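You operate a simulated robot arm through the tools that you are given. There is no shell and no other tool.

You run a simulated robot arm. Do the job below in one go: nothing can be reset, and whatever is moved stays where it is left.

## Task
Bleed the clamped pod at the red valve; take off cap and ring.
Fine: shut the valve again and lift the nozzle lever; cap on the blue mat, ring on the free post. Where these are worked on the way, their far stop is far enough and under half their travel is too little: red valve.
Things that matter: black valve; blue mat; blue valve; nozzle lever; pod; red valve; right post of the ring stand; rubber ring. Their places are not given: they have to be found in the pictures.

Only the result counts: the job must be done as asked and must still hold three seconds after the hand-in. Knocking over, shifting, dropping, spilling or breaking anything else fails it. Lids that push on must go on centred and level and be pressed home; caps that screw on are set level and turned clockwise until they are tight.

## Robot
A 7-joint arm with a two-finger parallel gripper, fixed in place. Base frame: the origin is at the foot of the arm, x ahead of it, y to its left, z up. Readings come in mm, rad, newtons and seconds.
With the tool pointing down near the work surface it reaches from about 440 to 900 mm from the base axis. Its first joint turns from -0.297 to 2.199 rad. Payload 1.57 kg.
The TCP is the grasp point between the finger pads, 30 mm short of the fingertips. In the tool frame z runs along the fingers and y along their closing line. The gripper opens to 80 mm. The fingers are 17 mm wide and 12 mm thick; the gripper's body (40 by 82 mm) begins 80 mm behind the TCP.
Orientation is that of the tool frame in the base frame, as a unit quaternion [x, y, z, w]. With the fingers straight down and closing along the base's y, the tool's x points along the base's -x, its y along +y and its z along -z.

## Interface
- The arm moves only by the tool step_arm. Its argument "deltas" is a list that holds one entry, the list of rows, each a list of 7 numbers: the shift along the tool's x, y, z in mm, then the turn, a rotation vector about the tool's x, y, z in rad, then the opening, from 0 (shut) to 1 (fully open). In form: [[[dx, dy, dz, ax, ay, az, fingers], ...]]. A call has 1 to 20 rows; each row is the pose to reach, as a shift and turn from the pose commanded when the call began, along the tool's axes at that moment. A row lasts 0.2 s, in which the tool goes at most 50 mm and 0.15 rad; a call with a longer step from one row to the next is refused whole, and so is a gripper value outside its range. A pose out of reach is approached as far as the arm can. The call stops where the force on the tool passes 60 N (or 10 N more than at its start, if that is more) or the arm is blocked; 0.2 s more then pass. Each finger travels about 45 mm/s and halts on what it meets, pressing with about 32 N; the grip force reading is that of the motor and also rises with nothing between the fingers. The clock runs only during rows and for 0.2 s after the last one: add rows that repeat a pose to give the fingers time. It gives the time, the measured TCP pose, the force on the tool (base axes), the opening and the grip force at its end, in the units of the frame above (readings bear some noise), with the torque about the TCP (base axes, N m) and any sound that the robot's microphone picked up.
- Cameras (640 x 400 px; columns grow to the right, rows downward): "scene" is fixed at [217.7, -495.2, 1523]; the picture's right is [0.94, -0.34, 0.00], its down [-0.17, -0.47, -0.87] and it looks along [0.30, 0.81, -0.50] (base axes); focal length 214 px, centre (320, 200). "wrist" rides on the gripper at [72, -7, -122] in the tool frame; the picture's right is [0.09, 1.00, 0.00], its down [-0.84, 0.08, -0.54] and it looks along [-0.54, 0.05, 0.84] (tool axes); focal length 238 px, centre (320, 200).
- get_image(camera): a new picture of that camera. It takes no simulated time.
- lift_body(by): slides the trunk up (or, below 0, down) by that many mm; the arm rides with it, the base frame stays. It gives what a move gives, with no picture.
- point_at(camera, pixels): for up to 12 pixels [column, row] of the newest picture of that camera ("zoom" is the newest enlarged one), the place [x, y, z] in the base frame of the surface seen there, good to about 2 mm, but the place of the scene camera against the robot may be out by one fixed shift of up to 12 mm in any direction. It takes no simulated time.
- inspect(camera, box): a new picture of the part [left, top, right, bottom] of that camera's present view, enlarged. It takes no simulated time.
- job_done(): hands the job in; it is judged then, once.

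Unless the task says otherwise, let go and move clear before handing in.

The tools are called after "Emit:" as name(argument=value, ...) on one line, values as JSON. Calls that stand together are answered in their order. step_arm: Moves the arm, as the interface text tells. Its arguments: {"type":"object","properties":{"deltas":{"type":"array","items":{"type":"array","items":{"type":"array","items":{"type":"number"}}}}},"required":["deltas"]} The other tools are called the same way: lift_body (by) slides the trunk up or down; get_image (camera) takes a picture; point_at (camera, pixels) gives the place of the surface under pixels of a picture; inspect (camera, box) takes an enlarged picture of a part of a camera's view; job_done () hands the job in.

At the start:

```text
time: 0.0
position: [431.7, -22.4, 1392.7]
tool_rot: [0.0, 1.0, 0.0, 0.0]
wrist_force: [-0.2, 0.2, -0.1]
wrist_torque: [0.03, -0.02, 0.01]
finger_gap: 80.1
finger_force: 0.1
trunk travel left (down, up): [-725.0, 65.0]
```

scene: 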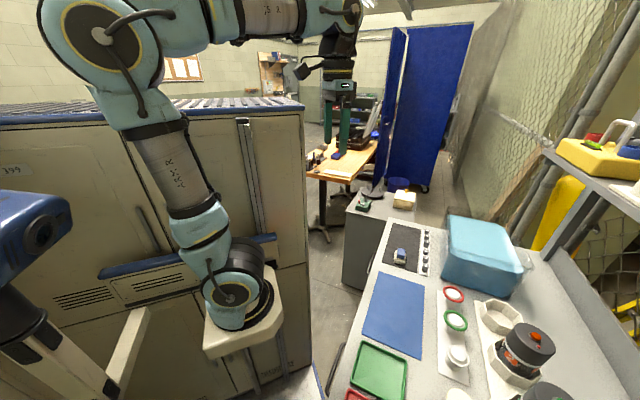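
wrist: 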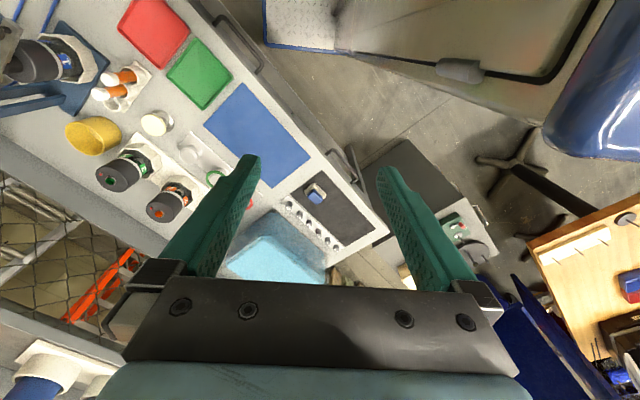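

The wrist picture shows a bench with coloured mats (red, green, blue), several pods and rings around pixels (60-300, 60-250). I'll enlarge both views to identify the items.

Emit:
inspect(camera="wrist", box=[0, 0, 240, 240])

Emit:
inspect(camera="scene", box=[320, 220, 600, 400])

```text
1.67 times, centred on (120, 120) of wrist
```

zoom: 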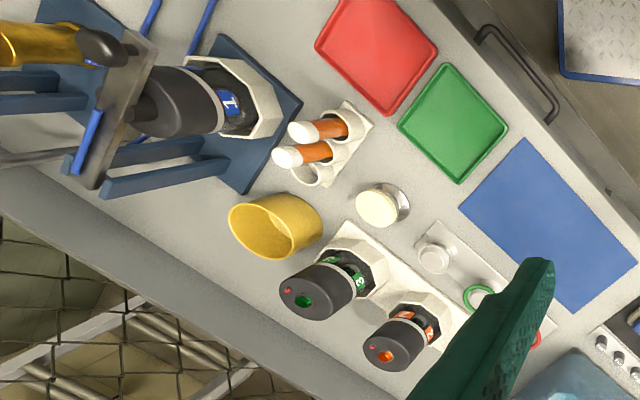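

```text
2.22 times, centred on (460, 310) of scene
```

zoom: 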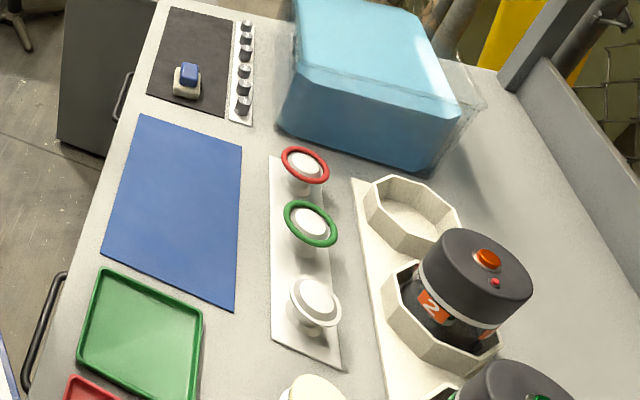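

The pod labelled 1 sits in a blue clamp with a gold piece at zoom (80-280, 40-180); the ring stand with red and green rings has a free post. I'll measure places for these from both cameras.

Emit:
point_at(camera="wrist", pixels=[[30, 62], [68, 62], [95, 40], [50, 20], [260, 135], [205, 75], [155, 30], [157, 123], [190, 152], [215, 177], [170, 205], [35, 95]])

Emit:
point_at(camera="scene", pixels=[[400, 315], [378, 370], [458, 355], [456, 320], [454, 294], [530, 340], [402, 257], [480, 260], [352, 205], [405, 200], [370, 275], [350, 365]])

Emit:
inspect(camera="wrist", box=[0, 0, 130, 120])

```text
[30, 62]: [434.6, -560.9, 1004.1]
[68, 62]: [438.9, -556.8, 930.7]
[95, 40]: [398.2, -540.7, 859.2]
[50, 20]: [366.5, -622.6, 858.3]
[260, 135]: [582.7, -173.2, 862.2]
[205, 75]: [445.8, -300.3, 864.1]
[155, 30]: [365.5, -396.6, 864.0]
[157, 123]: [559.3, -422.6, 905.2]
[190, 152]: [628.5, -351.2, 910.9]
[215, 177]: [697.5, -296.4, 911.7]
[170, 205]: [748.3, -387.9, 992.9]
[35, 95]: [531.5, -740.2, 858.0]
```

```text
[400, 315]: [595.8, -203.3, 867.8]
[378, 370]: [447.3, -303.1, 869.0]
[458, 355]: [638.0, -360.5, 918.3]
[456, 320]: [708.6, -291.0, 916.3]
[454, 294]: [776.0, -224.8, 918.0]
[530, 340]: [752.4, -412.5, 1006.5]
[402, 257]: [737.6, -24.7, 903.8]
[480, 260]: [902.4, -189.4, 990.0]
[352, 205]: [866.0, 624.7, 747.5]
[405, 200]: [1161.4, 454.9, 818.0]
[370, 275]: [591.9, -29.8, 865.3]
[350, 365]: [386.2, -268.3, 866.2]
```

```text
3.33 times, centred on (65, 60) of wrist
```

zoom: 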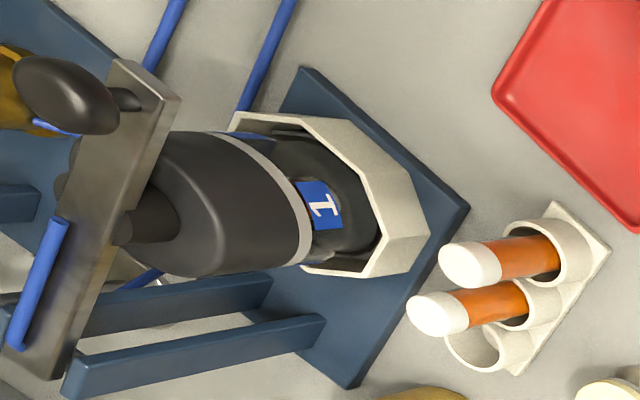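

The clamped pod (label 1) is near (440, -560, 930) with a lever apparatus over it. I'll move sideways in -y at the current height to get a better view.

Emit:
step_arm(deltas=[[[0, -40, 0, 0, 0, 0, 1], [0, -80, 0, 0, 0, 0, 1], [0, -120, 0, 0, 0, 0, 1], [0, -160, 0, 0, 0, 0, 1], [0, -200, 0, 0, 0, 0, 1], [0, -240, 0, 0, 0, 0, 1], [0, -280, 0, 0, 0, 0, 1], [0, -320, 0, 0, 0, 0, 1]]])

```text
time: 1.8
position: [433.0, -343.0, 1390.1]
tool_rot: [0.0, 1.0, 0.001, 0.0]
wrist_force: [-0.3, 0.3, -0.2]
wrist_torque: [0.01, -0.05, -0.02]
finger_gap: 80.2
finger_force: 0.0
trunk travel left (down, up): [-725.0, 65.0]
```

The arm moved to y=-343 without trouble. I'll look again from here.

Emit:
get_image(camera="wrist")

Emit:
get_image(camera="scene")

```text
taken
```

wrist: 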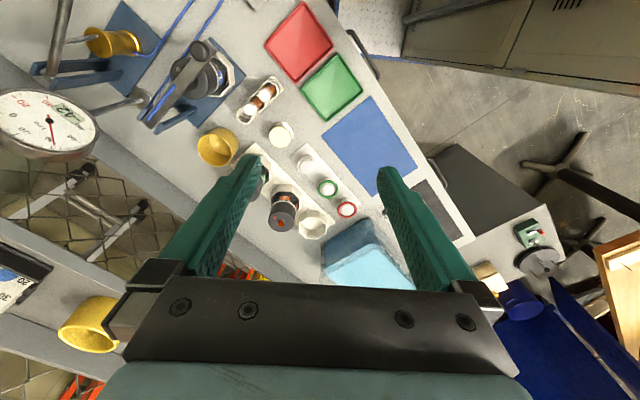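

```text
taken
```

scene: 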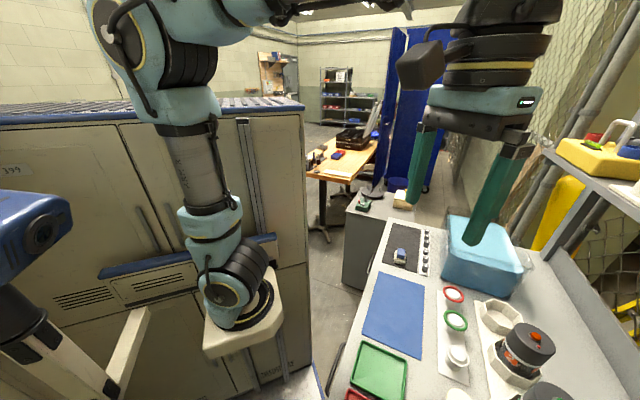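

A gauge at wrist (48,125) and the press with blue tubes at (190,80) are now visible. I'll enlarge that region.

Emit:
inspect(camera="wrist", box=[40, 0, 260, 140])

Emit:
inspect(camera="wrist", box=[0, 80, 120, 160])

```text
2.86 times, centred on (150, 70) of wrist
```

zoom: 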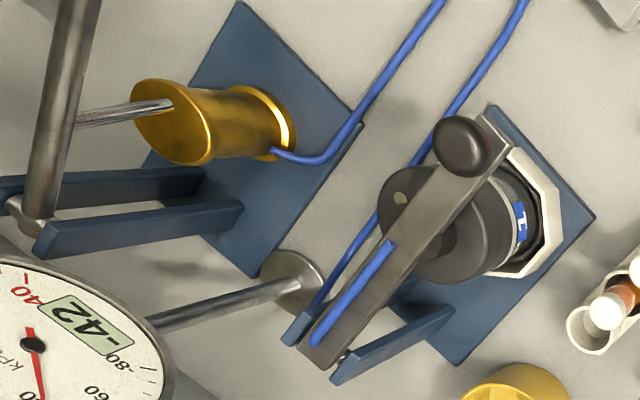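

```text
5.00 times, centred on (60, 120) of wrist
```

zoom: 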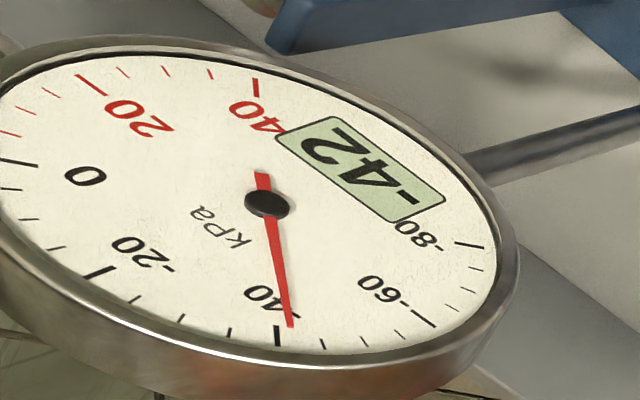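

The gauge reads -42 kPa, so the pod is under vacuum; the nozzle lever with a black ball presses on pod 1, and its tubes run off the top of the picture toward the valves. I'll yaw the tool 90° so the camera looks toward -y.

Emit:
step_arm(deltas=[[[0, 0, 0, 0, 0, 0.14, 1], [0, 0, 0, 0, 0, 0.28, 1], [0, 0, 0, 0, 0, 0.42, 1], [0, 0, 0, 0, 0, 0.56, 1], [0, 0, 0, 0, 0, 0.7, 1], [0, 0, 0, 0, 0, 0.84, 1], [0, 0, 0, 0, 0, 0.98, 1], [0, 0, 0, 0, 0, 1.12, 1], [0, 0, 0, 0, 0, 1.26, 1], [0, 0, 0, 0, 0, 1.4, 1], [0, 0, 0, 0, 0, 1.54, 1]]])

Emit:
get_image(camera="wrist")

```text
time: 4.2
position: [433.6, -341.5, 1393.1]
tool_rot: [0.697, 0.717, 0.0, 0.0]
wrist_force: [-0.6, 0.1, 0.0]
wrist_torque: [-0.01, 0.02, 0.0]
finger_gap: 80.0
finger_force: 0.1
trunk travel left (down, up): [-725.0, 65.0]
```

```text
taken
```

wrist: 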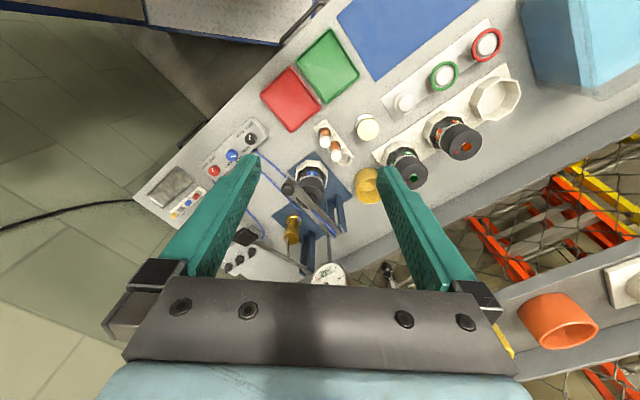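

Now the valve block (red, blue, black knobs) is visible at wrist (205-255, 135-175). I'll enlarge and measure it.

Emit:
inspect(camera="wrist", box=[130, 100, 270, 230])

Emit:
point_at(camera="wrist", pixels=[[214, 171], [232, 156], [251, 138], [288, 187], [311, 167], [338, 205], [293, 222], [330, 275], [310, 185], [325, 210], [300, 197], [404, 103]])

Emit:
inspect(camera="wrist", box=[250, 130, 390, 290])

```text
3.08 times, centred on (200, 165) of wrist
```

zoom: 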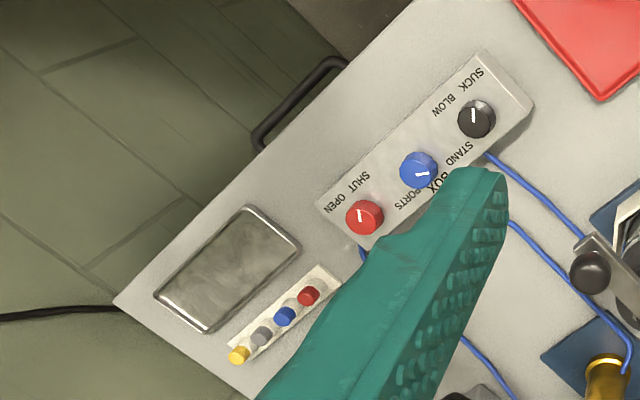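

```text
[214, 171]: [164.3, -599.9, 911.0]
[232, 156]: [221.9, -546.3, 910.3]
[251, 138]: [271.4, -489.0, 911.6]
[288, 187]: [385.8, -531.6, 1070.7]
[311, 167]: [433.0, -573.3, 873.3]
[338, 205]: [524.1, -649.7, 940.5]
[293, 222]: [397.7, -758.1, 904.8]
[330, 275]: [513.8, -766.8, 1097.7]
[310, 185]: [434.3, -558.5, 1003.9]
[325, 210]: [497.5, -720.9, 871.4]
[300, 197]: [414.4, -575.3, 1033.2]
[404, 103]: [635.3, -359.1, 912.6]
```

```text
2.50 times, centred on (320, 210) of wrist
```

zoom: 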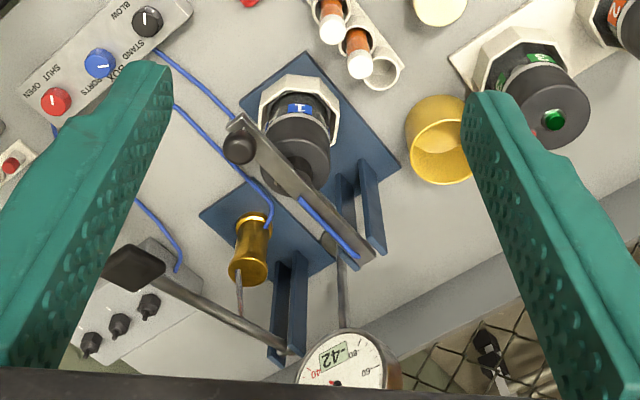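

The valve block has red (SHUT/OPEN) at about (164,-600,911), blue (STAND/BOX PORTS) at (222,-546), black (SUCK/BLOW) at (271,-489). I'll move over the block for a closer look.

Emit:
step_arm(deltas=[[[-25, -30, 0, 0, 0, 0, 1], [-50, -60, 0, 0, 0, 0, 1], [-75, -90, 0, 0, 0, 0, 1], [-100, -120, 0, 0, 0, 0, 1], [-125, -150, 0, 0, 0, 0, 1], [-150, -180, 0, 0, 0, 0, 1], [-165, -213, 0, 0, 0, 0, 1]]])

Emit:
lift_body(by=-200)

Emit:
get_image(camera="wrist")

Emit:
get_image(camera="scene")

```text
time: 5.8
position: [224.4, -511.7, 1390.8]
tool_rot: [0.696, 0.718, 0.0, 0.0]
wrist_force: [0.1, 0.9, 0.0]
wrist_torque: [0.0, 0.02, -0.03]
finger_gap: 79.9
finger_force: 0.1
trunk travel left (down, up): [-725.0, 65.0]
```

```text
time: 8.0
position: [225.7, -511.7, 1192.3]
tool_rot: [0.696, 0.718, 0.0, 0.0]
wrist_force: [0.2, -0.5, 0.7]
wrist_torque: [0.02, 0.0, 0.03]
finger_gap: 79.9
finger_force: 0.0
trunk travel left (down, up): [-525.0, 265.0]
```

```text
taken
```

wrist: 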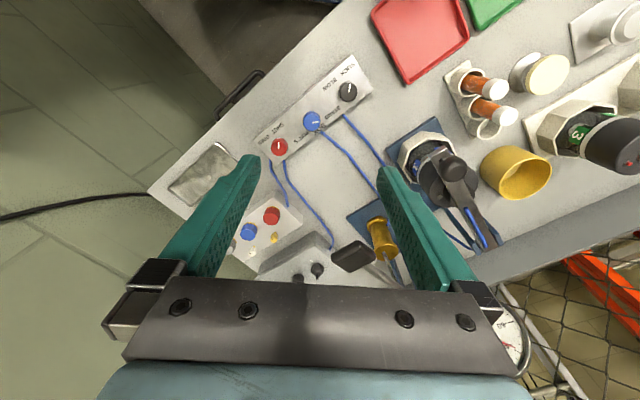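

```text
taken
```

scene: 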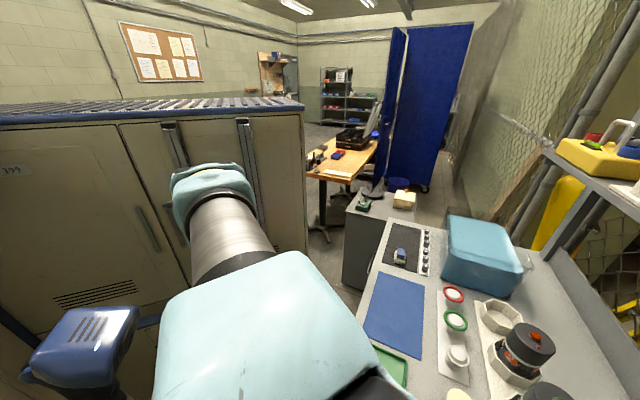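

The valve block is clear now at wrist (255-370, 60-160). I'll enlarge it to read the labels and pointers, and measure.

Emit:
inspect(camera="wrist", box=[245, 45, 385, 170])

Emit:
point_at(camera="wrist", pixels=[[280, 147], [311, 120], [347, 91], [266, 133], [352, 257], [455, 170], [278, 160], [330, 100], [380, 235]])

Emit:
inspect(camera="wrist", box=[320, 100, 540, 300])

```text
3.20 times, centred on (315, 108) of wrist
```

zoom: 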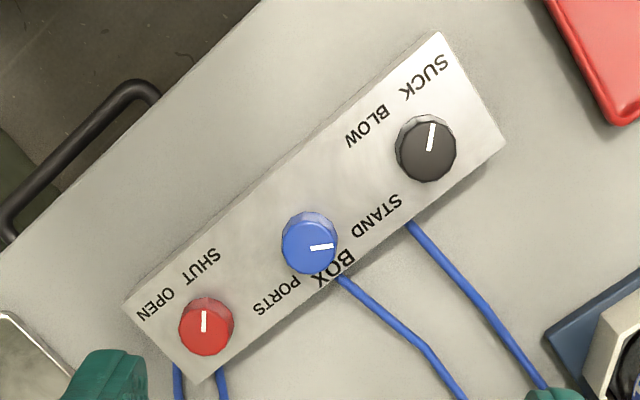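

```text
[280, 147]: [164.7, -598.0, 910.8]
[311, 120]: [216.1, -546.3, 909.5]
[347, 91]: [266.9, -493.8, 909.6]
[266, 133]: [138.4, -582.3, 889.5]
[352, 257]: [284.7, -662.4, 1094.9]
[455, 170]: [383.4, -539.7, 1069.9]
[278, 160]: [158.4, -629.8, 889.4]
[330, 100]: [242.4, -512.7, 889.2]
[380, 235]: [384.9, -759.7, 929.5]
```

```text
2.00 times, centred on (430, 200) of wrist
```

zoom: 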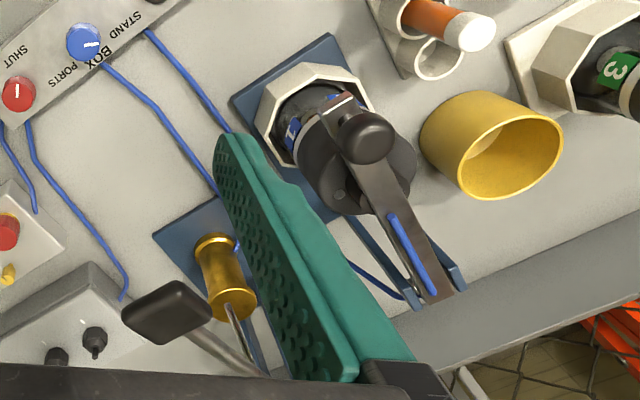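

The block is read upside down: red pointer is at SHUT, blue at STAND, black at SUCK. I'll measure knob centres, pointers and labels in the enlarged view to get the turning direction.

Emit:
inspect(camera="wrist", box=[245, 100, 335, 170])

```text
5.71 times, centred on (290, 135) of wrist
```

zoom: 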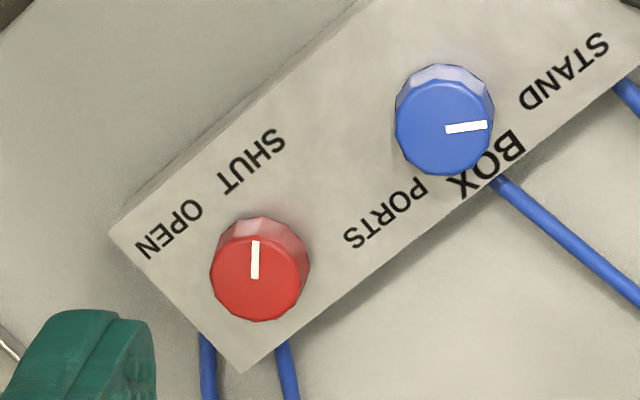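

Emit:
point_at(camera="zoom", pixels=[[258, 278], [255, 243], [255, 277], [251, 160], [168, 228], [215, 270], [302, 272], [258, 315], [443, 130], [485, 125], [240, 355], [120, 235]])

```text
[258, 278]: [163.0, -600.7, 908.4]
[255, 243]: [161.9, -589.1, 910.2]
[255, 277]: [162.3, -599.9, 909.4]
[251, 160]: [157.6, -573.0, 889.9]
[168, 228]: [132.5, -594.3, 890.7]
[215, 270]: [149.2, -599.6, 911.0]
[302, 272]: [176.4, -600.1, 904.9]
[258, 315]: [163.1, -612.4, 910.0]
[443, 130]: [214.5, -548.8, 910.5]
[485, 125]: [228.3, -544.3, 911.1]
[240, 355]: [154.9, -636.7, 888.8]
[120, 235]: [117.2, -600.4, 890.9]
```

Red knob centre is (163,-600) with top at z 910 and panel at 890; the pointer is at 92° and OPEN lies counter-clockwise seen from above. I'll move over it with fingers half-open and lower the trunk.

Emit:
step_arm(deltas=[[[-30, -22, 0, 0, 0, 0.01, 0.7], [-60, -44, 0, 0, 0, 0.02, 0.7], [-86, -65, 0, 0, 0, 0.03, 0.7], [-86, -65, 0, 0, 0, 0.03, 0.7]]])

Emit:
lift_body(by=-190)

Emit:
get_image(camera="wrist")

Emit:
get_image(camera="scene")

```text
time: 9.0
position: [164.5, -600.1, 1189.6]
tool_rot: [0.707, 0.707, 0.0, -0.001]
wrist_force: [-0.6, -0.6, 0.2]
wrist_torque: [-0.04, -0.02, 0.0]
finger_gap: 56.1
finger_force: 0.1
trunk travel left (down, up): [-525.0, 265.0]
```

```text
time: 11.1
position: [164.0, -599.2, 999.0]
tool_rot: [0.707, 0.707, 0.0, 0.0]
wrist_force: [0.2, -0.2, -0.7]
wrist_torque: [0.0, -0.01, 0.0]
finger_gap: 56.2
finger_force: 0.1
trunk travel left (down, up): [-335.0, 455.0]
```

```text
taken
```

wrist: 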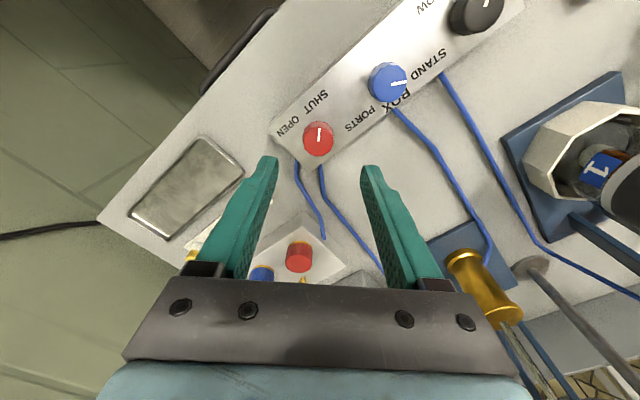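

```text
taken
```

scene: 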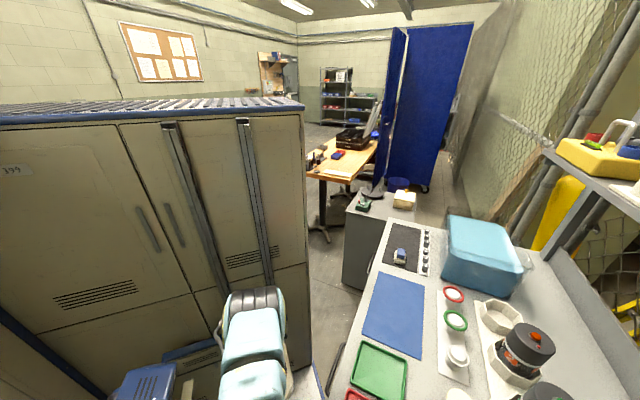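

The red knob at wrist (318,138) lies between the finger lines. I'll re-measure its centre from this closer view before descending.

Emit:
inspect(camera="wrist", box=[270, 80, 370, 180])

Emit:
point_at(camera="wrist", pixels=[[318, 140], [305, 140], [331, 140], [319, 128], [319, 152]])

```text
4.00 times, centred on (320, 130) of wrist
```

zoom: 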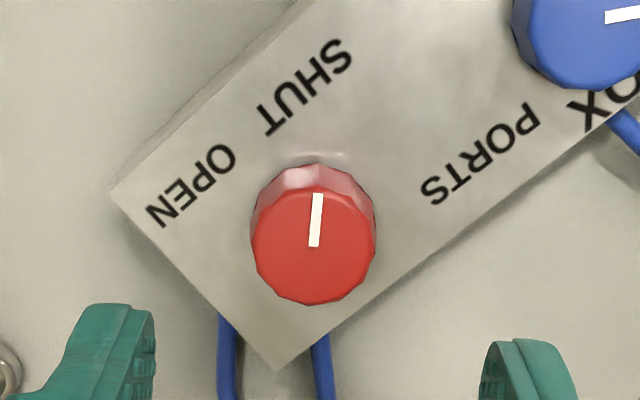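

```text
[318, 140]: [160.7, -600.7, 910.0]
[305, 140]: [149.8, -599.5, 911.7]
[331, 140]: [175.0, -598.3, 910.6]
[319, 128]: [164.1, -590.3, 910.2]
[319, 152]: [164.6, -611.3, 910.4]
```

Knob centre is about (162.5,-600.5), nearly under the TCP. I'll descend to TCP z≈924 and close on the knob.

Emit:
step_arm(deltas=[[[-0.8, -1.5, 20, 0, 0, 0, 0.7], [-0.8, -1.5, 40, 0, 0, 0, 0.7], [-0.8, -1.5, 55, 0, 0, 0, 0.7], [-0.8, -1.5, 67, 0, 0, 0, 0.7], [-0.8, -1.5, 77, 0, 0, 0, 0.7], [-0.8, -1.5, 77, 0, 0, 0, 0.7]]])

Emit:
get_image(camera="wrist")

```text
time: 12.4
position: [161.8, -601.5, 923.0]
tool_rot: [0.707, 0.707, 0.0, 0.001]
wrist_force: [0.3, 0.5, 0.0]
wrist_torque: [0.0, 0.01, 0.0]
finger_gap: 56.2
finger_force: 0.0
trunk travel left (down, up): [-335.0, 455.0]
```

```text
taken
```

wrist: 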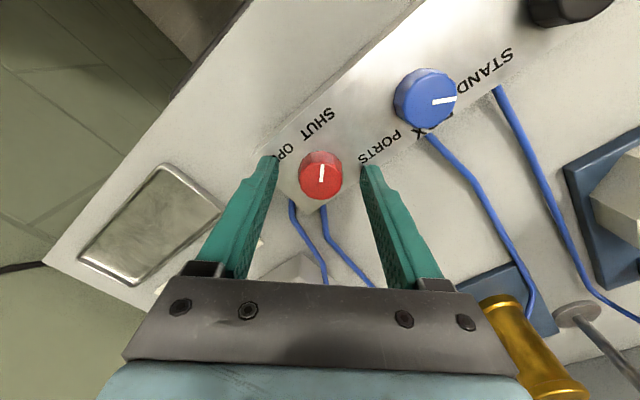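

Fingers straddle the red knob at (320,175). I'll close on it.

Emit:
step_arm(deltas=[[[0, 0, 0, 0, 0, 0, 0.5], [0, 0, 0, 0, 0, 0, 0.3], [0, 0, 0, 0, 0, 0, 0.2], [0, 0, 0, 0, 0, 0, 0.2]]])

Emit:
get_image(camera="wrist")

```text
time: 13.4
position: [162.9, -599.9, 921.5]
tool_rot: [0.706, 0.708, 0.0, 0.001]
wrist_force: [3.8, -0.1, -0.7]
wrist_torque: [0.03, -0.12, -0.01]
finger_gap: 29.7
finger_force: 34.2
trunk travel left (down, up): [-335.0, 455.0]
```

```text
taken
```

wrist: 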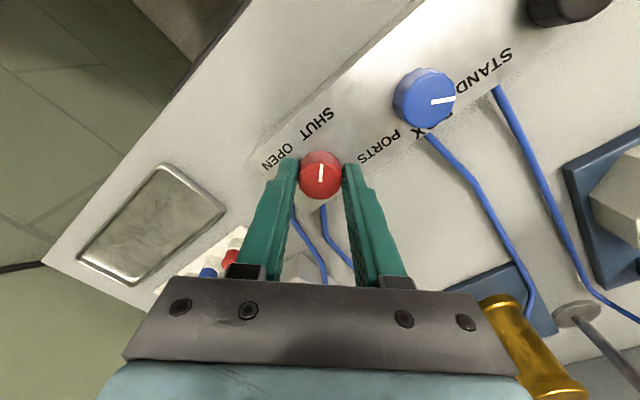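

Gripped at gap 29.7 mm. I'll turn counter-clockwise (negative about tool z) in steps while watching the torque.

Emit:
step_arm(deltas=[[[0, 0, 0, 0, 0, -0.1, 0.2], [0, 0, 0, 0, 0, -0.2, 0.2], [0, 0, 0, 0, 0, -0.3, 0.2], [0, 0, 0, 0, 0, -0.4, 0.2], [0, 0, 0, 0, 0, -0.5, 0.2], [0, 0, 0, 0, 0, -0.6, 0.2]]])

Emit:
get_image(camera="wrist")

```text
time: 14.8
position: [163.1, -600.8, 922.7]
tool_rot: [0.465, 0.885, 0.0, -0.001]
wrist_force: [-1.9, -3.6, -3.1]
wrist_torque: [-0.56, -0.24, 0.0]
finger_gap: 29.5
finger_force: 39.3
trunk travel left (down, up): [-335.0, 455.0]
```

```text
taken
```

wrist: 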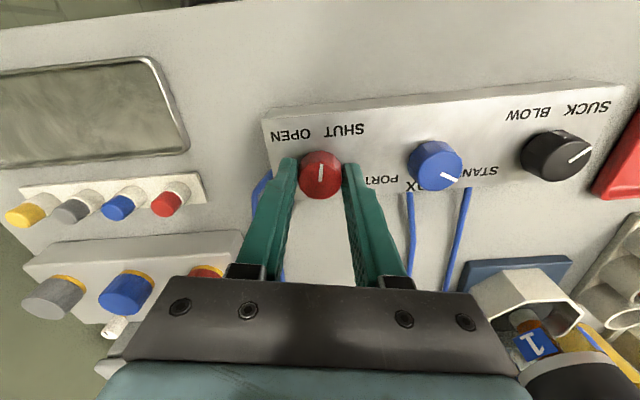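

The knob turned along with the fingers (pointer still straight up in view, now between SHUT and OPEN). I'll continue toward the far stop.

Emit:
step_arm(deltas=[[[0, 0, 0, 0, 0, -0.1, 0.2], [0, 0, 0, 0, 0, -0.2, 0.2], [0, 0, 0, 0, 0, -0.3, 0.2], [0, 0, 0, 0, 0, -0.4, 0.2], [0, 0, 0, 0, 0, -0.5, 0.2], [0, 0, 0, 0, 0, -0.6, 0.2], [0, 0, 0, 0, 0, -0.7, 0.2]]])

Emit:
get_image(camera="wrist")

```text
time: 16.4
position: [162.2, -600.5, 921.2]
tool_rot: [0.135, 0.991, 0.0, -0.001]
wrist_force: [-7.1, -10.7, -3.1]
wrist_torque: [-0.08, 0.89, -0.04]
finger_gap: 29.5
finger_force: 38.9
trunk travel left (down, up): [-335.0, 455.0]
```

```text
taken
```

wrist: 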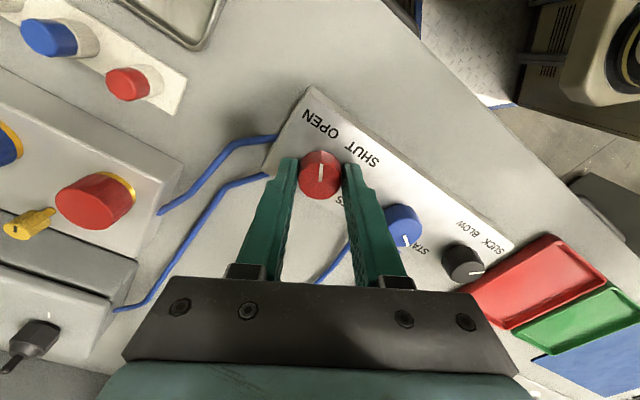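

The pointer now aims at the OPEN label and there's no stop torque yet. I'll continue in small steps until the far stop is felt.

Emit:
step_arm(deltas=[[[0, 0, 0, 0, 0, -0.07, 0.2], [0, 0, 0, 0, 0, -0.14, 0.2], [0, 0, 0, 0, 0, -0.21, 0.2], [0, 0, 0, 0, 0, -0.27, 0.2]]])

Emit:
get_image(camera="wrist")

```text
time: 17.4
position: [160.7, -601.5, 922.6]
tool_rot: [-0.001, 1.0, -0.001, -0.001]
wrist_force: [-15.6, -20.3, -2.6]
wrist_torque: [-0.52, 0.51, -0.04]
finger_gap: 29.5
finger_force: 39.1
trunk travel left (down, up): [-335.0, 455.0]
```

```text
taken
```

wrist: 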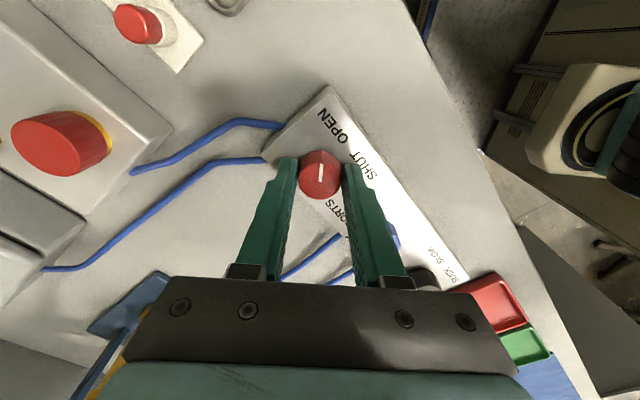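

The knob has turned 90° with the pointer at OPEN, but side force is growing from slight axis offset. I'll ease the lateral offset and probe slightly further for the stop.

Emit:
step_arm(deltas=[[[1.5, -1.5, 0, 0, 0, 0, 0.2], [1.5, -1.5, 0, 0, 0, -0.05, 0.2], [1.5, -1.5, 0, 0, 0, -0.1, 0.2], [1.5, -1.5, 0, 0, 0, -0.1, 0.2]]])

Emit:
inspect(camera="wrist", box=[260, 70, 400, 230])

```text
time: 18.4
position: [162.9, -599.8, 921.0]
tool_rot: [-0.052, 0.999, 0.002, 0.002]
wrist_force: [6.1, 8.6, 1.1]
wrist_torque: [0.41, -0.73, -0.32]
finger_gap: 29.5
finger_force: 39.1
trunk travel left (down, up): [-335.0, 455.0]
```

```text
2.50 times, centred on (330, 150) of wrist
```

zoom: 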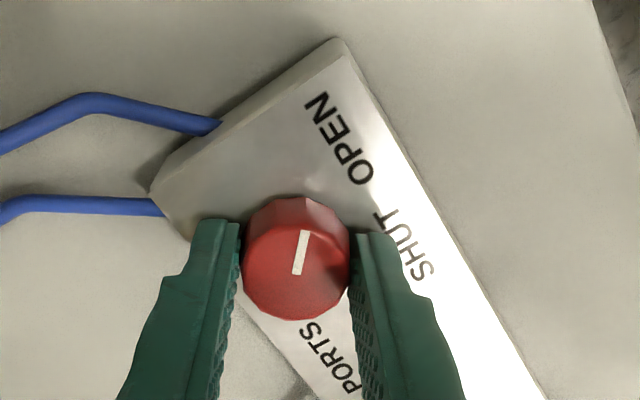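

The pointer tilted relative to the fingers and torque about z rose to -0.32, so the far (OPEN) stop is reached. I'll release, rise straight up, and yaw to look at the gauge.

Emit:
step_arm(deltas=[[[1.5, -1.5, 0, 0, 0, 0, 0.5], [1.5, -1.5, 0, 0, 0, 0, 0.7], [1.5, -1.5, 0, 0, 0, 0, 0.7], [1.5, -1.5, -20, 0, 0, 0, 0.7], [1.5, -1.5, -40, 0, 0, 0, 0.7], [1.5, -1.5, -80, 0, 0, 0, 0.7], [1.5, -1.5, -120, 0, 0, 0, 0.7], [1.5, -1.5, -160, 0, 0, 0, 0.7], [1.5, -1.5, -200, 0, 0, 0, 0.7]]])

Emit:
get_image(camera="wrist")

```text
time: 20.4
position: [160.2, -601.7, 1093.2]
tool_rot: [-0.049, 0.999, -0.002, 0.0]
wrist_force: [0.0, 0.0, -0.2]
wrist_torque: [0.02, 0.0, 0.0]
finger_gap: 56.0
finger_force: 0.1
out of reach, approached as far as the arm can: row 9
trunk travel left (down, up): [-335.0, 455.0]
```

```text
taken
```

wrist: 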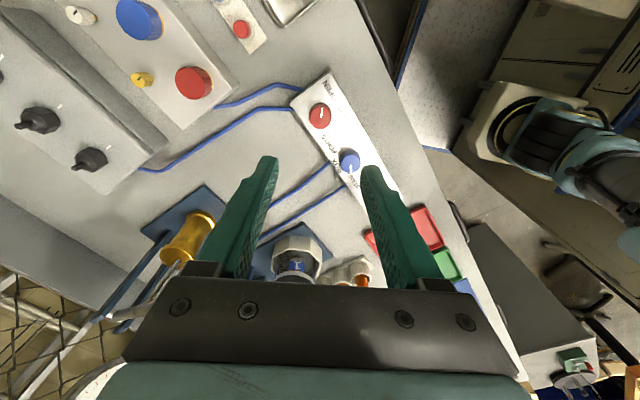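

The arm's upper reach limit was hit at z 1093. I'll yaw clockwise to view the gauge.

Emit:
step_arm(deltas=[[[0, 0, 0, 0, 0, 0.14, 0.7], [0, 0, 0, 0, 0, 0.28, 0.7], [0, 0, 0, 0, 0, 0.42, 0.7], [0, 0, 0, 0, 0, 0.56, 0.7], [0, 0, 0, 0, 0, 0.7, 0.7], [0, 0, 0, 0, 0, 0.84, 0.7]]])

Emit:
lift_body(by=150)

Emit:
get_image(camera="wrist")

```text
time: 21.9
position: [159.9, -601.6, 1091.9]
tool_rot: [0.362, 0.932, 0.0, 0.001]
wrist_force: [0.4, 0.5, -0.2]
wrist_torque: [0.02, 0.01, 0.01]
finger_gap: 55.9
finger_force: 0.1
trunk travel left (down, up): [-335.0, 455.0]
```

```text
time: 23.6
position: [159.2, -602.3, 1242.0]
tool_rot: [0.361, 0.933, 0.0, 0.0]
wrist_force: [-0.4, -0.7, 0.3]
wrist_torque: [-0.01, -0.01, -0.02]
finger_gap: 55.8
finger_force: 0.0
trunk travel left (down, up): [-485.0, 305.0]
```

```text
taken
```

wrist: 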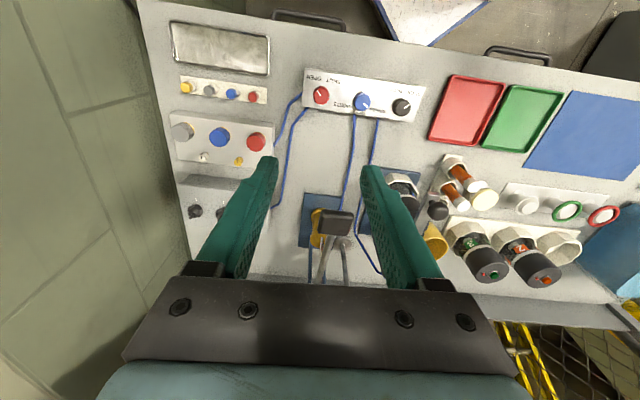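

The gauge is hidden behind the gripper bracket. I'll raise the trunk and yaw about 20° back so it appears between the fingers.

Emit:
step_arm(deltas=[[[0, 0, 0, 0, 0, -0.14, 1], [0, 0, 0, 0, 0, -0.28, 1], [0, 0, 0, 0, 0, -0.36, 1]]])

Emit:
lift_body(by=250)

Emit:
get_image(camera="wrist")

```text
time: 24.4
position: [159.4, -601.0, 1241.4]
tool_rot: [0.189, 0.982, 0.0, 0.0]
wrist_force: [-0.1, 0.2, -0.7]
wrist_torque: [-0.04, 0.01, 0.0]
finger_gap: 80.0
finger_force: 0.0
trunk travel left (down, up): [-485.0, 305.0]
```

```text
time: 27.0
position: [159.3, -600.8, 1491.8]
tool_rot: [0.189, 0.982, 0.0, 0.0]
wrist_force: [-0.1, 0.2, -0.2]
wrist_torque: [0.02, 0.03, -0.03]
finger_gap: 80.1
finger_force: 0.0
trunk travel left (down, up): [-735.0, 55.0]
```

```text
taken
```

wrist: 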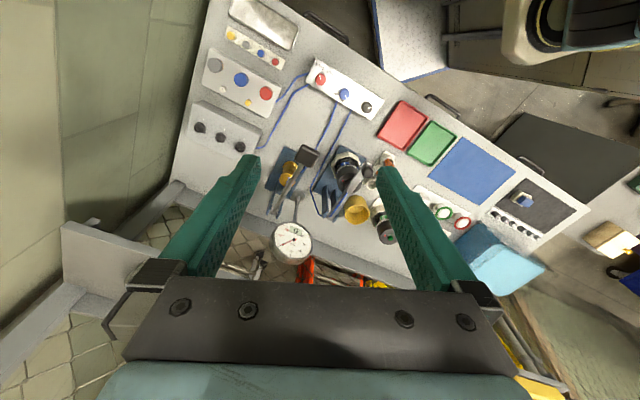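

Emit:
inspect(camera="wrist", box=[265, 210, 320, 270])

Emit:
inspect(camera="wrist", box=[240, 50, 420, 230])

```text
6.67 times, centred on (292, 240) of wrist
```

zoom: 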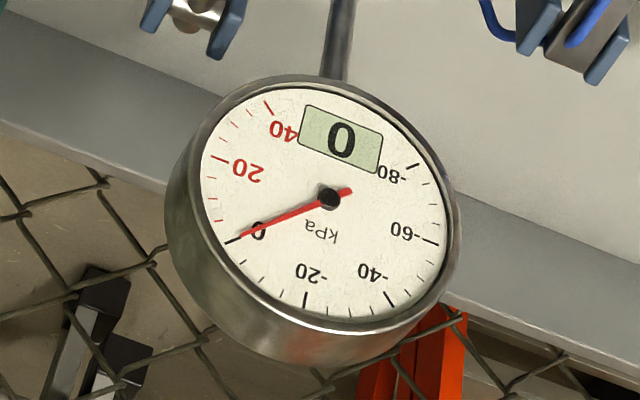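

```text
2.22 times, centred on (330, 140) of wrist
```

zoom: 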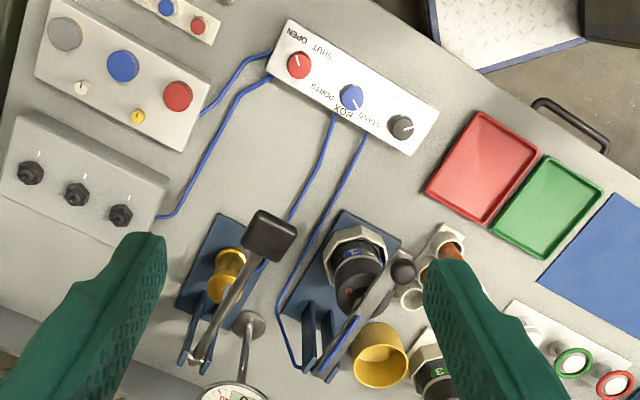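

The gauge reads 0 kPa, so the pod is bled. I'll go back down to the red knob to shut it.

Emit:
lift_body(by=-440)

Emit:
step_arm(deltas=[[[0, 0, 0, 0, 0, -0.14, 0.7], [0, 0, 0, 0, 0, -0.28, 0.7], [0, 0, 0, 0, 0, -0.38, 0.7]]])

Emit:
get_image(camera="wrist")

```text
refused: -440 is not a number from -400 to 400
```

```text
time: 27.8
position: [160.0, -600.7, 1493.0]
tool_rot: [-0.001, 1.0, 0.0, 0.0]
wrist_force: [0.3, 0.1, 0.0]
wrist_torque: [-0.02, -0.01, 0.0]
finger_gap: 56.1
finger_force: 0.1
trunk travel left (down, up): [-735.0, 55.0]
```

```text
taken
```

wrist: 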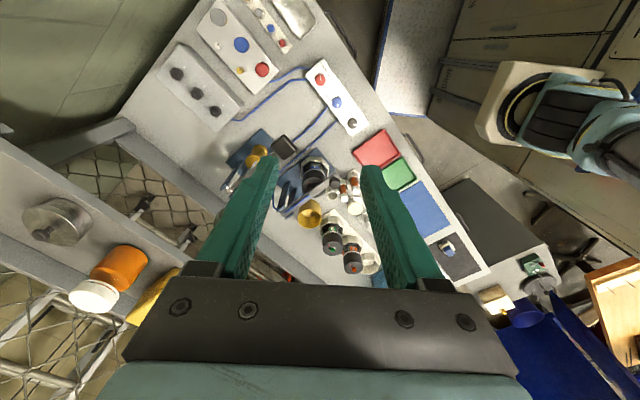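

The trunk slide is limited to 400 mm per call; I'll lower it in two calls and then look at the knob.

Emit:
lift_body(by=-400)

Emit:
lift_body(by=-90)

Emit:
get_image(camera="wrist")

```text
time: 31.6
position: [159.1, -601.8, 1091.0]
tool_rot: [0.0, 1.0, 0.0, 0.0]
wrist_force: [0.3, 0.2, 0.0]
wrist_torque: [-0.02, 0.03, 0.0]
finger_gap: 56.0
finger_force: 0.1
trunk travel left (down, up): [-335.0, 455.0]
```

```text
time: 32.9
position: [158.7, -602.0, 1001.8]
tool_rot: [0.0, 1.0, 0.0, -0.001]
wrist_force: [-0.4, 0.7, -0.9]
wrist_torque: [0.0, -0.01, -0.01]
finger_gap: 56.2
finger_force: 0.1
trunk travel left (down, up): [-245.0, 545.0]
```

```text
taken
```

wrist: 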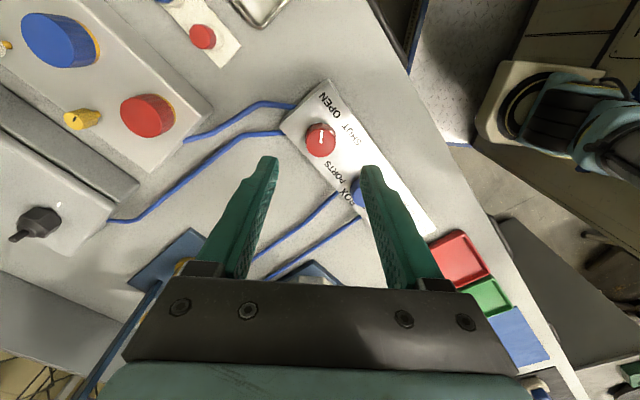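

The red pointer points at OPEN (image up). I'll correct by (+3, +1) mm, descend to z≈924 and grip it.

Emit:
step_arm(deltas=[[[-3, 1, 20, 0, 0, 0, 0.7], [-3, 1, 40, 0, 0, 0, 0.7], [-3, 1, 55, 0, 0, 0, 0.7], [-3, 1, 67, 0, 0, 0, 0.7], [-3, 1, 77, 0, 0, 0, 0.7], [-3, 1, 77, 0, 0, 0, 0.7]]])

Emit:
get_image(camera="wrist")

```text
time: 34.3
position: [162.9, -600.6, 924.9]
tool_rot: [0.0, 1.0, -0.001, 0.0]
wrist_force: [0.0, 0.8, 0.5]
wrist_torque: [0.0, 0.0, 0.03]
finger_gap: 55.8
finger_force: 0.0
trunk travel left (down, up): [-245.0, 545.0]
```

```text
taken
```

wrist: 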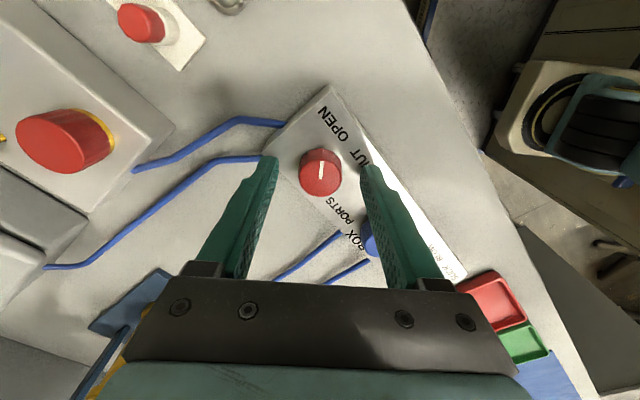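

Aligned over the knob. I'll close and turn clockwise back toward SHUT.

Emit:
step_arm(deltas=[[[0, 0, 0, 0, 0, 0, 0.4], [0, 0, 0, 0, 0, 0, 0.2], [0, 0, 0, 0, 0, 0, 0.2], [0, 0, 0, 0, 0, 0, 0.2], [0, 0, 0, 0, 0, 0.1, 0.2], [0, 0, 0, 0, 0, 0.2, 0.2], [0, 0, 0, 0, 0, 0.3, 0.2], [0, 0, 0, 0, 0, 0.4, 0.2], [0, 0, 0, 0, 0, 0.5, 0.2], [0, 0, 0, 0, 0, 0.6, 0.2], [0, 0, 0, 0, 0, 0.7, 0.2], [0, 0, 0, 0, 0, 0.8, 0.2], [0, 0, 0, 0, 0, 0.9, 0.2], [0, 0, 0, 0, 0, 1.0, 0.2], [0, 0, 0, 0, 0, 1.1, 0.2], [0, 0, 0, 0, 0, 1.2, 0.2], [0, 0, 0, 0, 0, 1.3, 0.2]]])

Emit:
get_image(camera="wrist")

```text
time: 37.9
position: [163.0, -600.5, 923.3]
tool_rot: [0.606, 0.796, 0.0, 0.0]
wrist_force: [6.9, 4.9, -5.8]
wrist_torque: [-0.6, -0.32, 0.01]
finger_gap: 29.3
finger_force: 39.2
trunk travel left (down, up): [-245.0, 545.0]
```

```text
taken
```

wrist: 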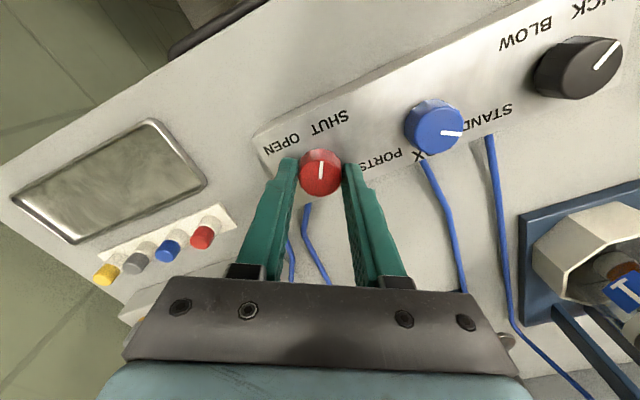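

The knob followed for 75°. I'll turn on to the SHUT stop in small steps until torque shows.

Emit:
step_arm(deltas=[[[0, 0, 0, 0, 0, 0.08, 0.2], [0, 0, 0, 0, 0, 0.16, 0.2], [0, 0, 0, 0, 0, 0.24, 0.2], [0, 0, 0, 0, 0, 0.3, 0.2], [0, 0, 0, 0, 0, 0.36, 0.2], [0, 0, 0, 0, 0, 0.4, 0.2]]])

Emit:
inspect(camera="wrist", box=[250, 70, 400, 230])

```text
time: 39.3
position: [163.6, -599.8, 925.4]
tool_rot: [0.751, 0.66, -0.001, 0.001]
wrist_force: [5.9, 1.8, -1.1]
wrist_torque: [-0.14, -0.09, 0.41]
finger_gap: 29.4
finger_force: 38.8
trunk travel left (down, up): [-245.0, 545.0]
```

```text
2.50 times, centred on (325, 150) of wrist
```

zoom: 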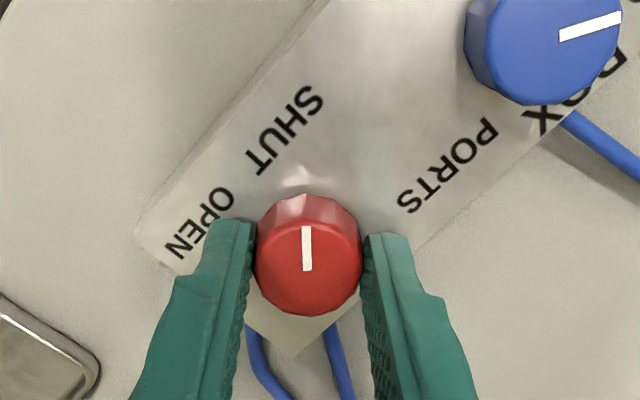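

Torque rose to 0.41 at the SHUT stop. I'll release, rise and then look at the nozzle lever and pod.

Emit:
step_arm(deltas=[[[0, 0, 0, 0, 0, -0.06, 0.2], [0, 0, 0, 0, 0, -0.06, 0.5], [0, 0, 0, 0, 0, -0.06, 0.7], [0, 0, 0, 0, 0, -0.06, 0.7], [0, 0, -20, 0, 0, -0.06, 0.7], [0, 0, -50, 0, 0, -0.06, 0.7], [0, 0, -90, 0, 0, -0.06, 0.7]]])

Emit:
lift_body(by=300)

Emit:
get_image(camera="wrist")

Emit:
inspect(camera="wrist", box=[250, 60, 550, 260])

```text
time: 40.9
position: [162.0, -600.5, 998.9]
tool_rot: [0.73, 0.683, 0.0, -0.001]
wrist_force: [-0.5, 0.2, -0.1]
wrist_torque: [0.02, -0.03, -0.02]
finger_gap: 55.9
finger_force: 0.1
out of reach, approached as far as the arm can: row 7
trunk travel left (down, up): [-245.0, 545.0]
```

```text
time: 43.9
position: [162.2, -601.5, 1298.7]
tool_rot: [0.731, 0.683, 0.001, -0.002]
wrist_force: [0.3, -0.1, -0.4]
wrist_torque: [0.0, 0.02, 0.0]
finger_gap: 56.0
finger_force: 0.1
trunk travel left (down, up): [-545.0, 245.0]
```

```text
taken
```

wrist: 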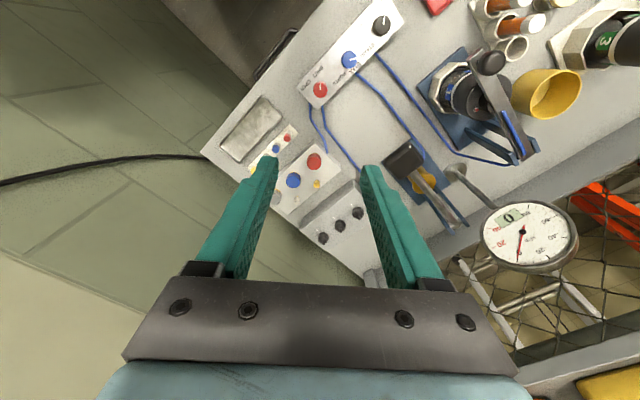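

```text
2.00 times, centred on (400, 160) of wrist
```

zoom: 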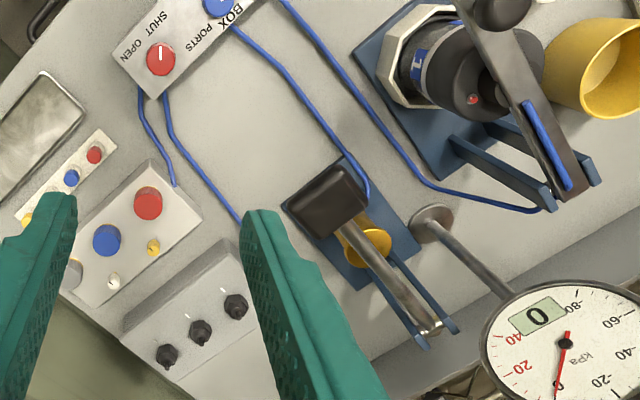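

Red valve is at SHUT and the gauge is 0. Now I'll measure the nozzle lever: ball at (490,62), bar, and hinge uprights near (525,150).

Emit:
inspect(camera="wrist", box=[410, 30, 570, 180])

```text
2.67 times, centred on (490, 105) of wrist
```

zoom: 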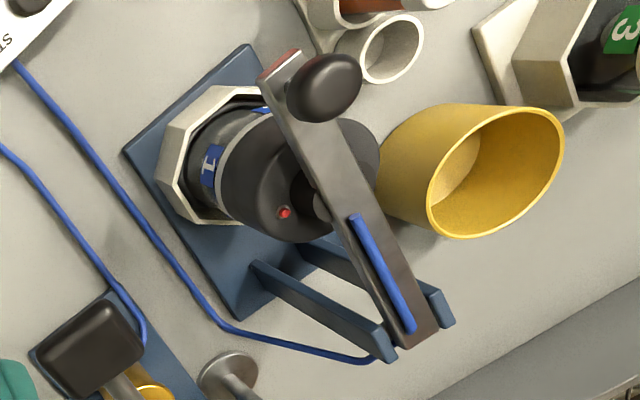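

Emit:
point_at(camera="zoom", pixels=[[325, 88], [280, 75], [318, 150], [372, 240], [405, 330], [385, 345], [445, 310], [284, 212], [365, 150], [235, 190], [185, 130], [350, 195]])

```text
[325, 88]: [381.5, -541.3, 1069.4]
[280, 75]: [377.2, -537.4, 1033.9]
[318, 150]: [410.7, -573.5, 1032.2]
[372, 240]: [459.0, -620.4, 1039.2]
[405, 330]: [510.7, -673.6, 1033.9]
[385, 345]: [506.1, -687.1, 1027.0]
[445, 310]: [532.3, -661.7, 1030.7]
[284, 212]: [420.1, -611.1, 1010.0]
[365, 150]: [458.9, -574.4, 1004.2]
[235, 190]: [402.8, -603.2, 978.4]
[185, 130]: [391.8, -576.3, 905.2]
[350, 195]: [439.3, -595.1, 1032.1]
```

The lever bar runs from the ball (382,-541, top z 1070) to a hinge near (515,-678,1025), direction (0.70,-0.715). I'll move above the ball with the closing line parallel to the hinge axis.

Emit:
step_arm(deltas=[[[12.7, 36, 0, 0, 0, -0.14, 0.9], [25.4, 72, 0, 0, 0, -0.28, 0.9], [38.1, 108, 0, 0, 0, -0.42, 0.9], [50.8, 144, 0, 0, 0, -0.56, 0.9], [63.5, 180, 0, 0, 0, -0.7, 0.9], [76.3, 215.4, 0, 0, 0, -0.843, 0.9], [76.3, 215.4, 0, 0, 0, -0.843, 0.9]]])

Emit:
lift_body(by=-130)

Emit:
get_image(camera="wrist")

Emit:
inspect(camera="wrist", box=[240, 60, 400, 280])

```text
time: 45.5
position: [384.5, -538.4, 1298.5]
tool_rot: [0.386, 0.922, 0.001, -0.001]
wrist_force: [0.4, 0.1, 0.4]
wrist_torque: [-0.02, -0.02, -0.02]
finger_gap: 72.1
finger_force: 0.1
trunk travel left (down, up): [-545.0, 245.0]
```

```text
time: 47.0
position: [384.2, -538.6, 1168.3]
tool_rot: [0.387, 0.922, 0.0, 0.0]
wrist_force: [0.4, 0.5, 0.4]
wrist_torque: [-0.01, -0.01, -0.01]
finger_gap: 71.9
finger_force: 0.1
trunk travel left (down, up): [-415.0, 375.0]
```

```text
taken
```

wrist: 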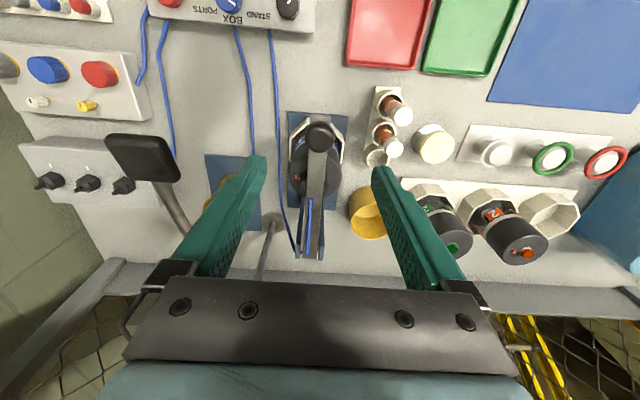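

```text
1.82 times, centred on (320, 170) of wrist
```

zoom: 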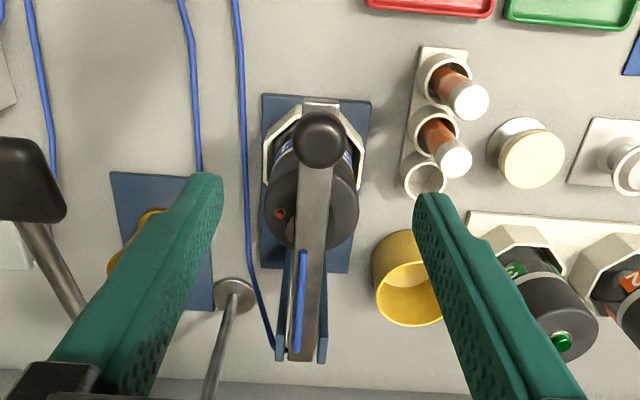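

The view is aligned with the lever: ball at (320,137), bar straight down the picture to the hinge. I'll measure precise points.

Emit:
inspect(camera="wrist", box=[270, 100, 370, 270])

Emit:
point_at(camera="wrist", pixels=[[320, 137], [307, 137], [332, 137], [320, 125], [320, 150], [312, 180], [326, 180], [308, 250], [297, 255], [319, 255], [302, 190], [305, 177]])

```text
2.35 times, centred on (320, 185) of wrist
```

zoom: 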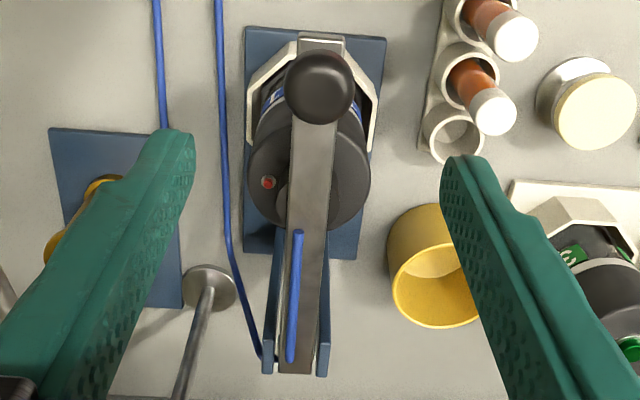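

```text
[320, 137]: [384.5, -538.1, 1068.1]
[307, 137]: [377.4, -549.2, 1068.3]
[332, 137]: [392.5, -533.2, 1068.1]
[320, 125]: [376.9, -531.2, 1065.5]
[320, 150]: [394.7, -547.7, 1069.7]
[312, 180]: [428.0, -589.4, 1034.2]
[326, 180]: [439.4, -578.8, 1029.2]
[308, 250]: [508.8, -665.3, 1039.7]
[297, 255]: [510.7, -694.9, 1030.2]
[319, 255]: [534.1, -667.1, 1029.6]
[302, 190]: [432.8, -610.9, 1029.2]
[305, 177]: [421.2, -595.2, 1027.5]
```

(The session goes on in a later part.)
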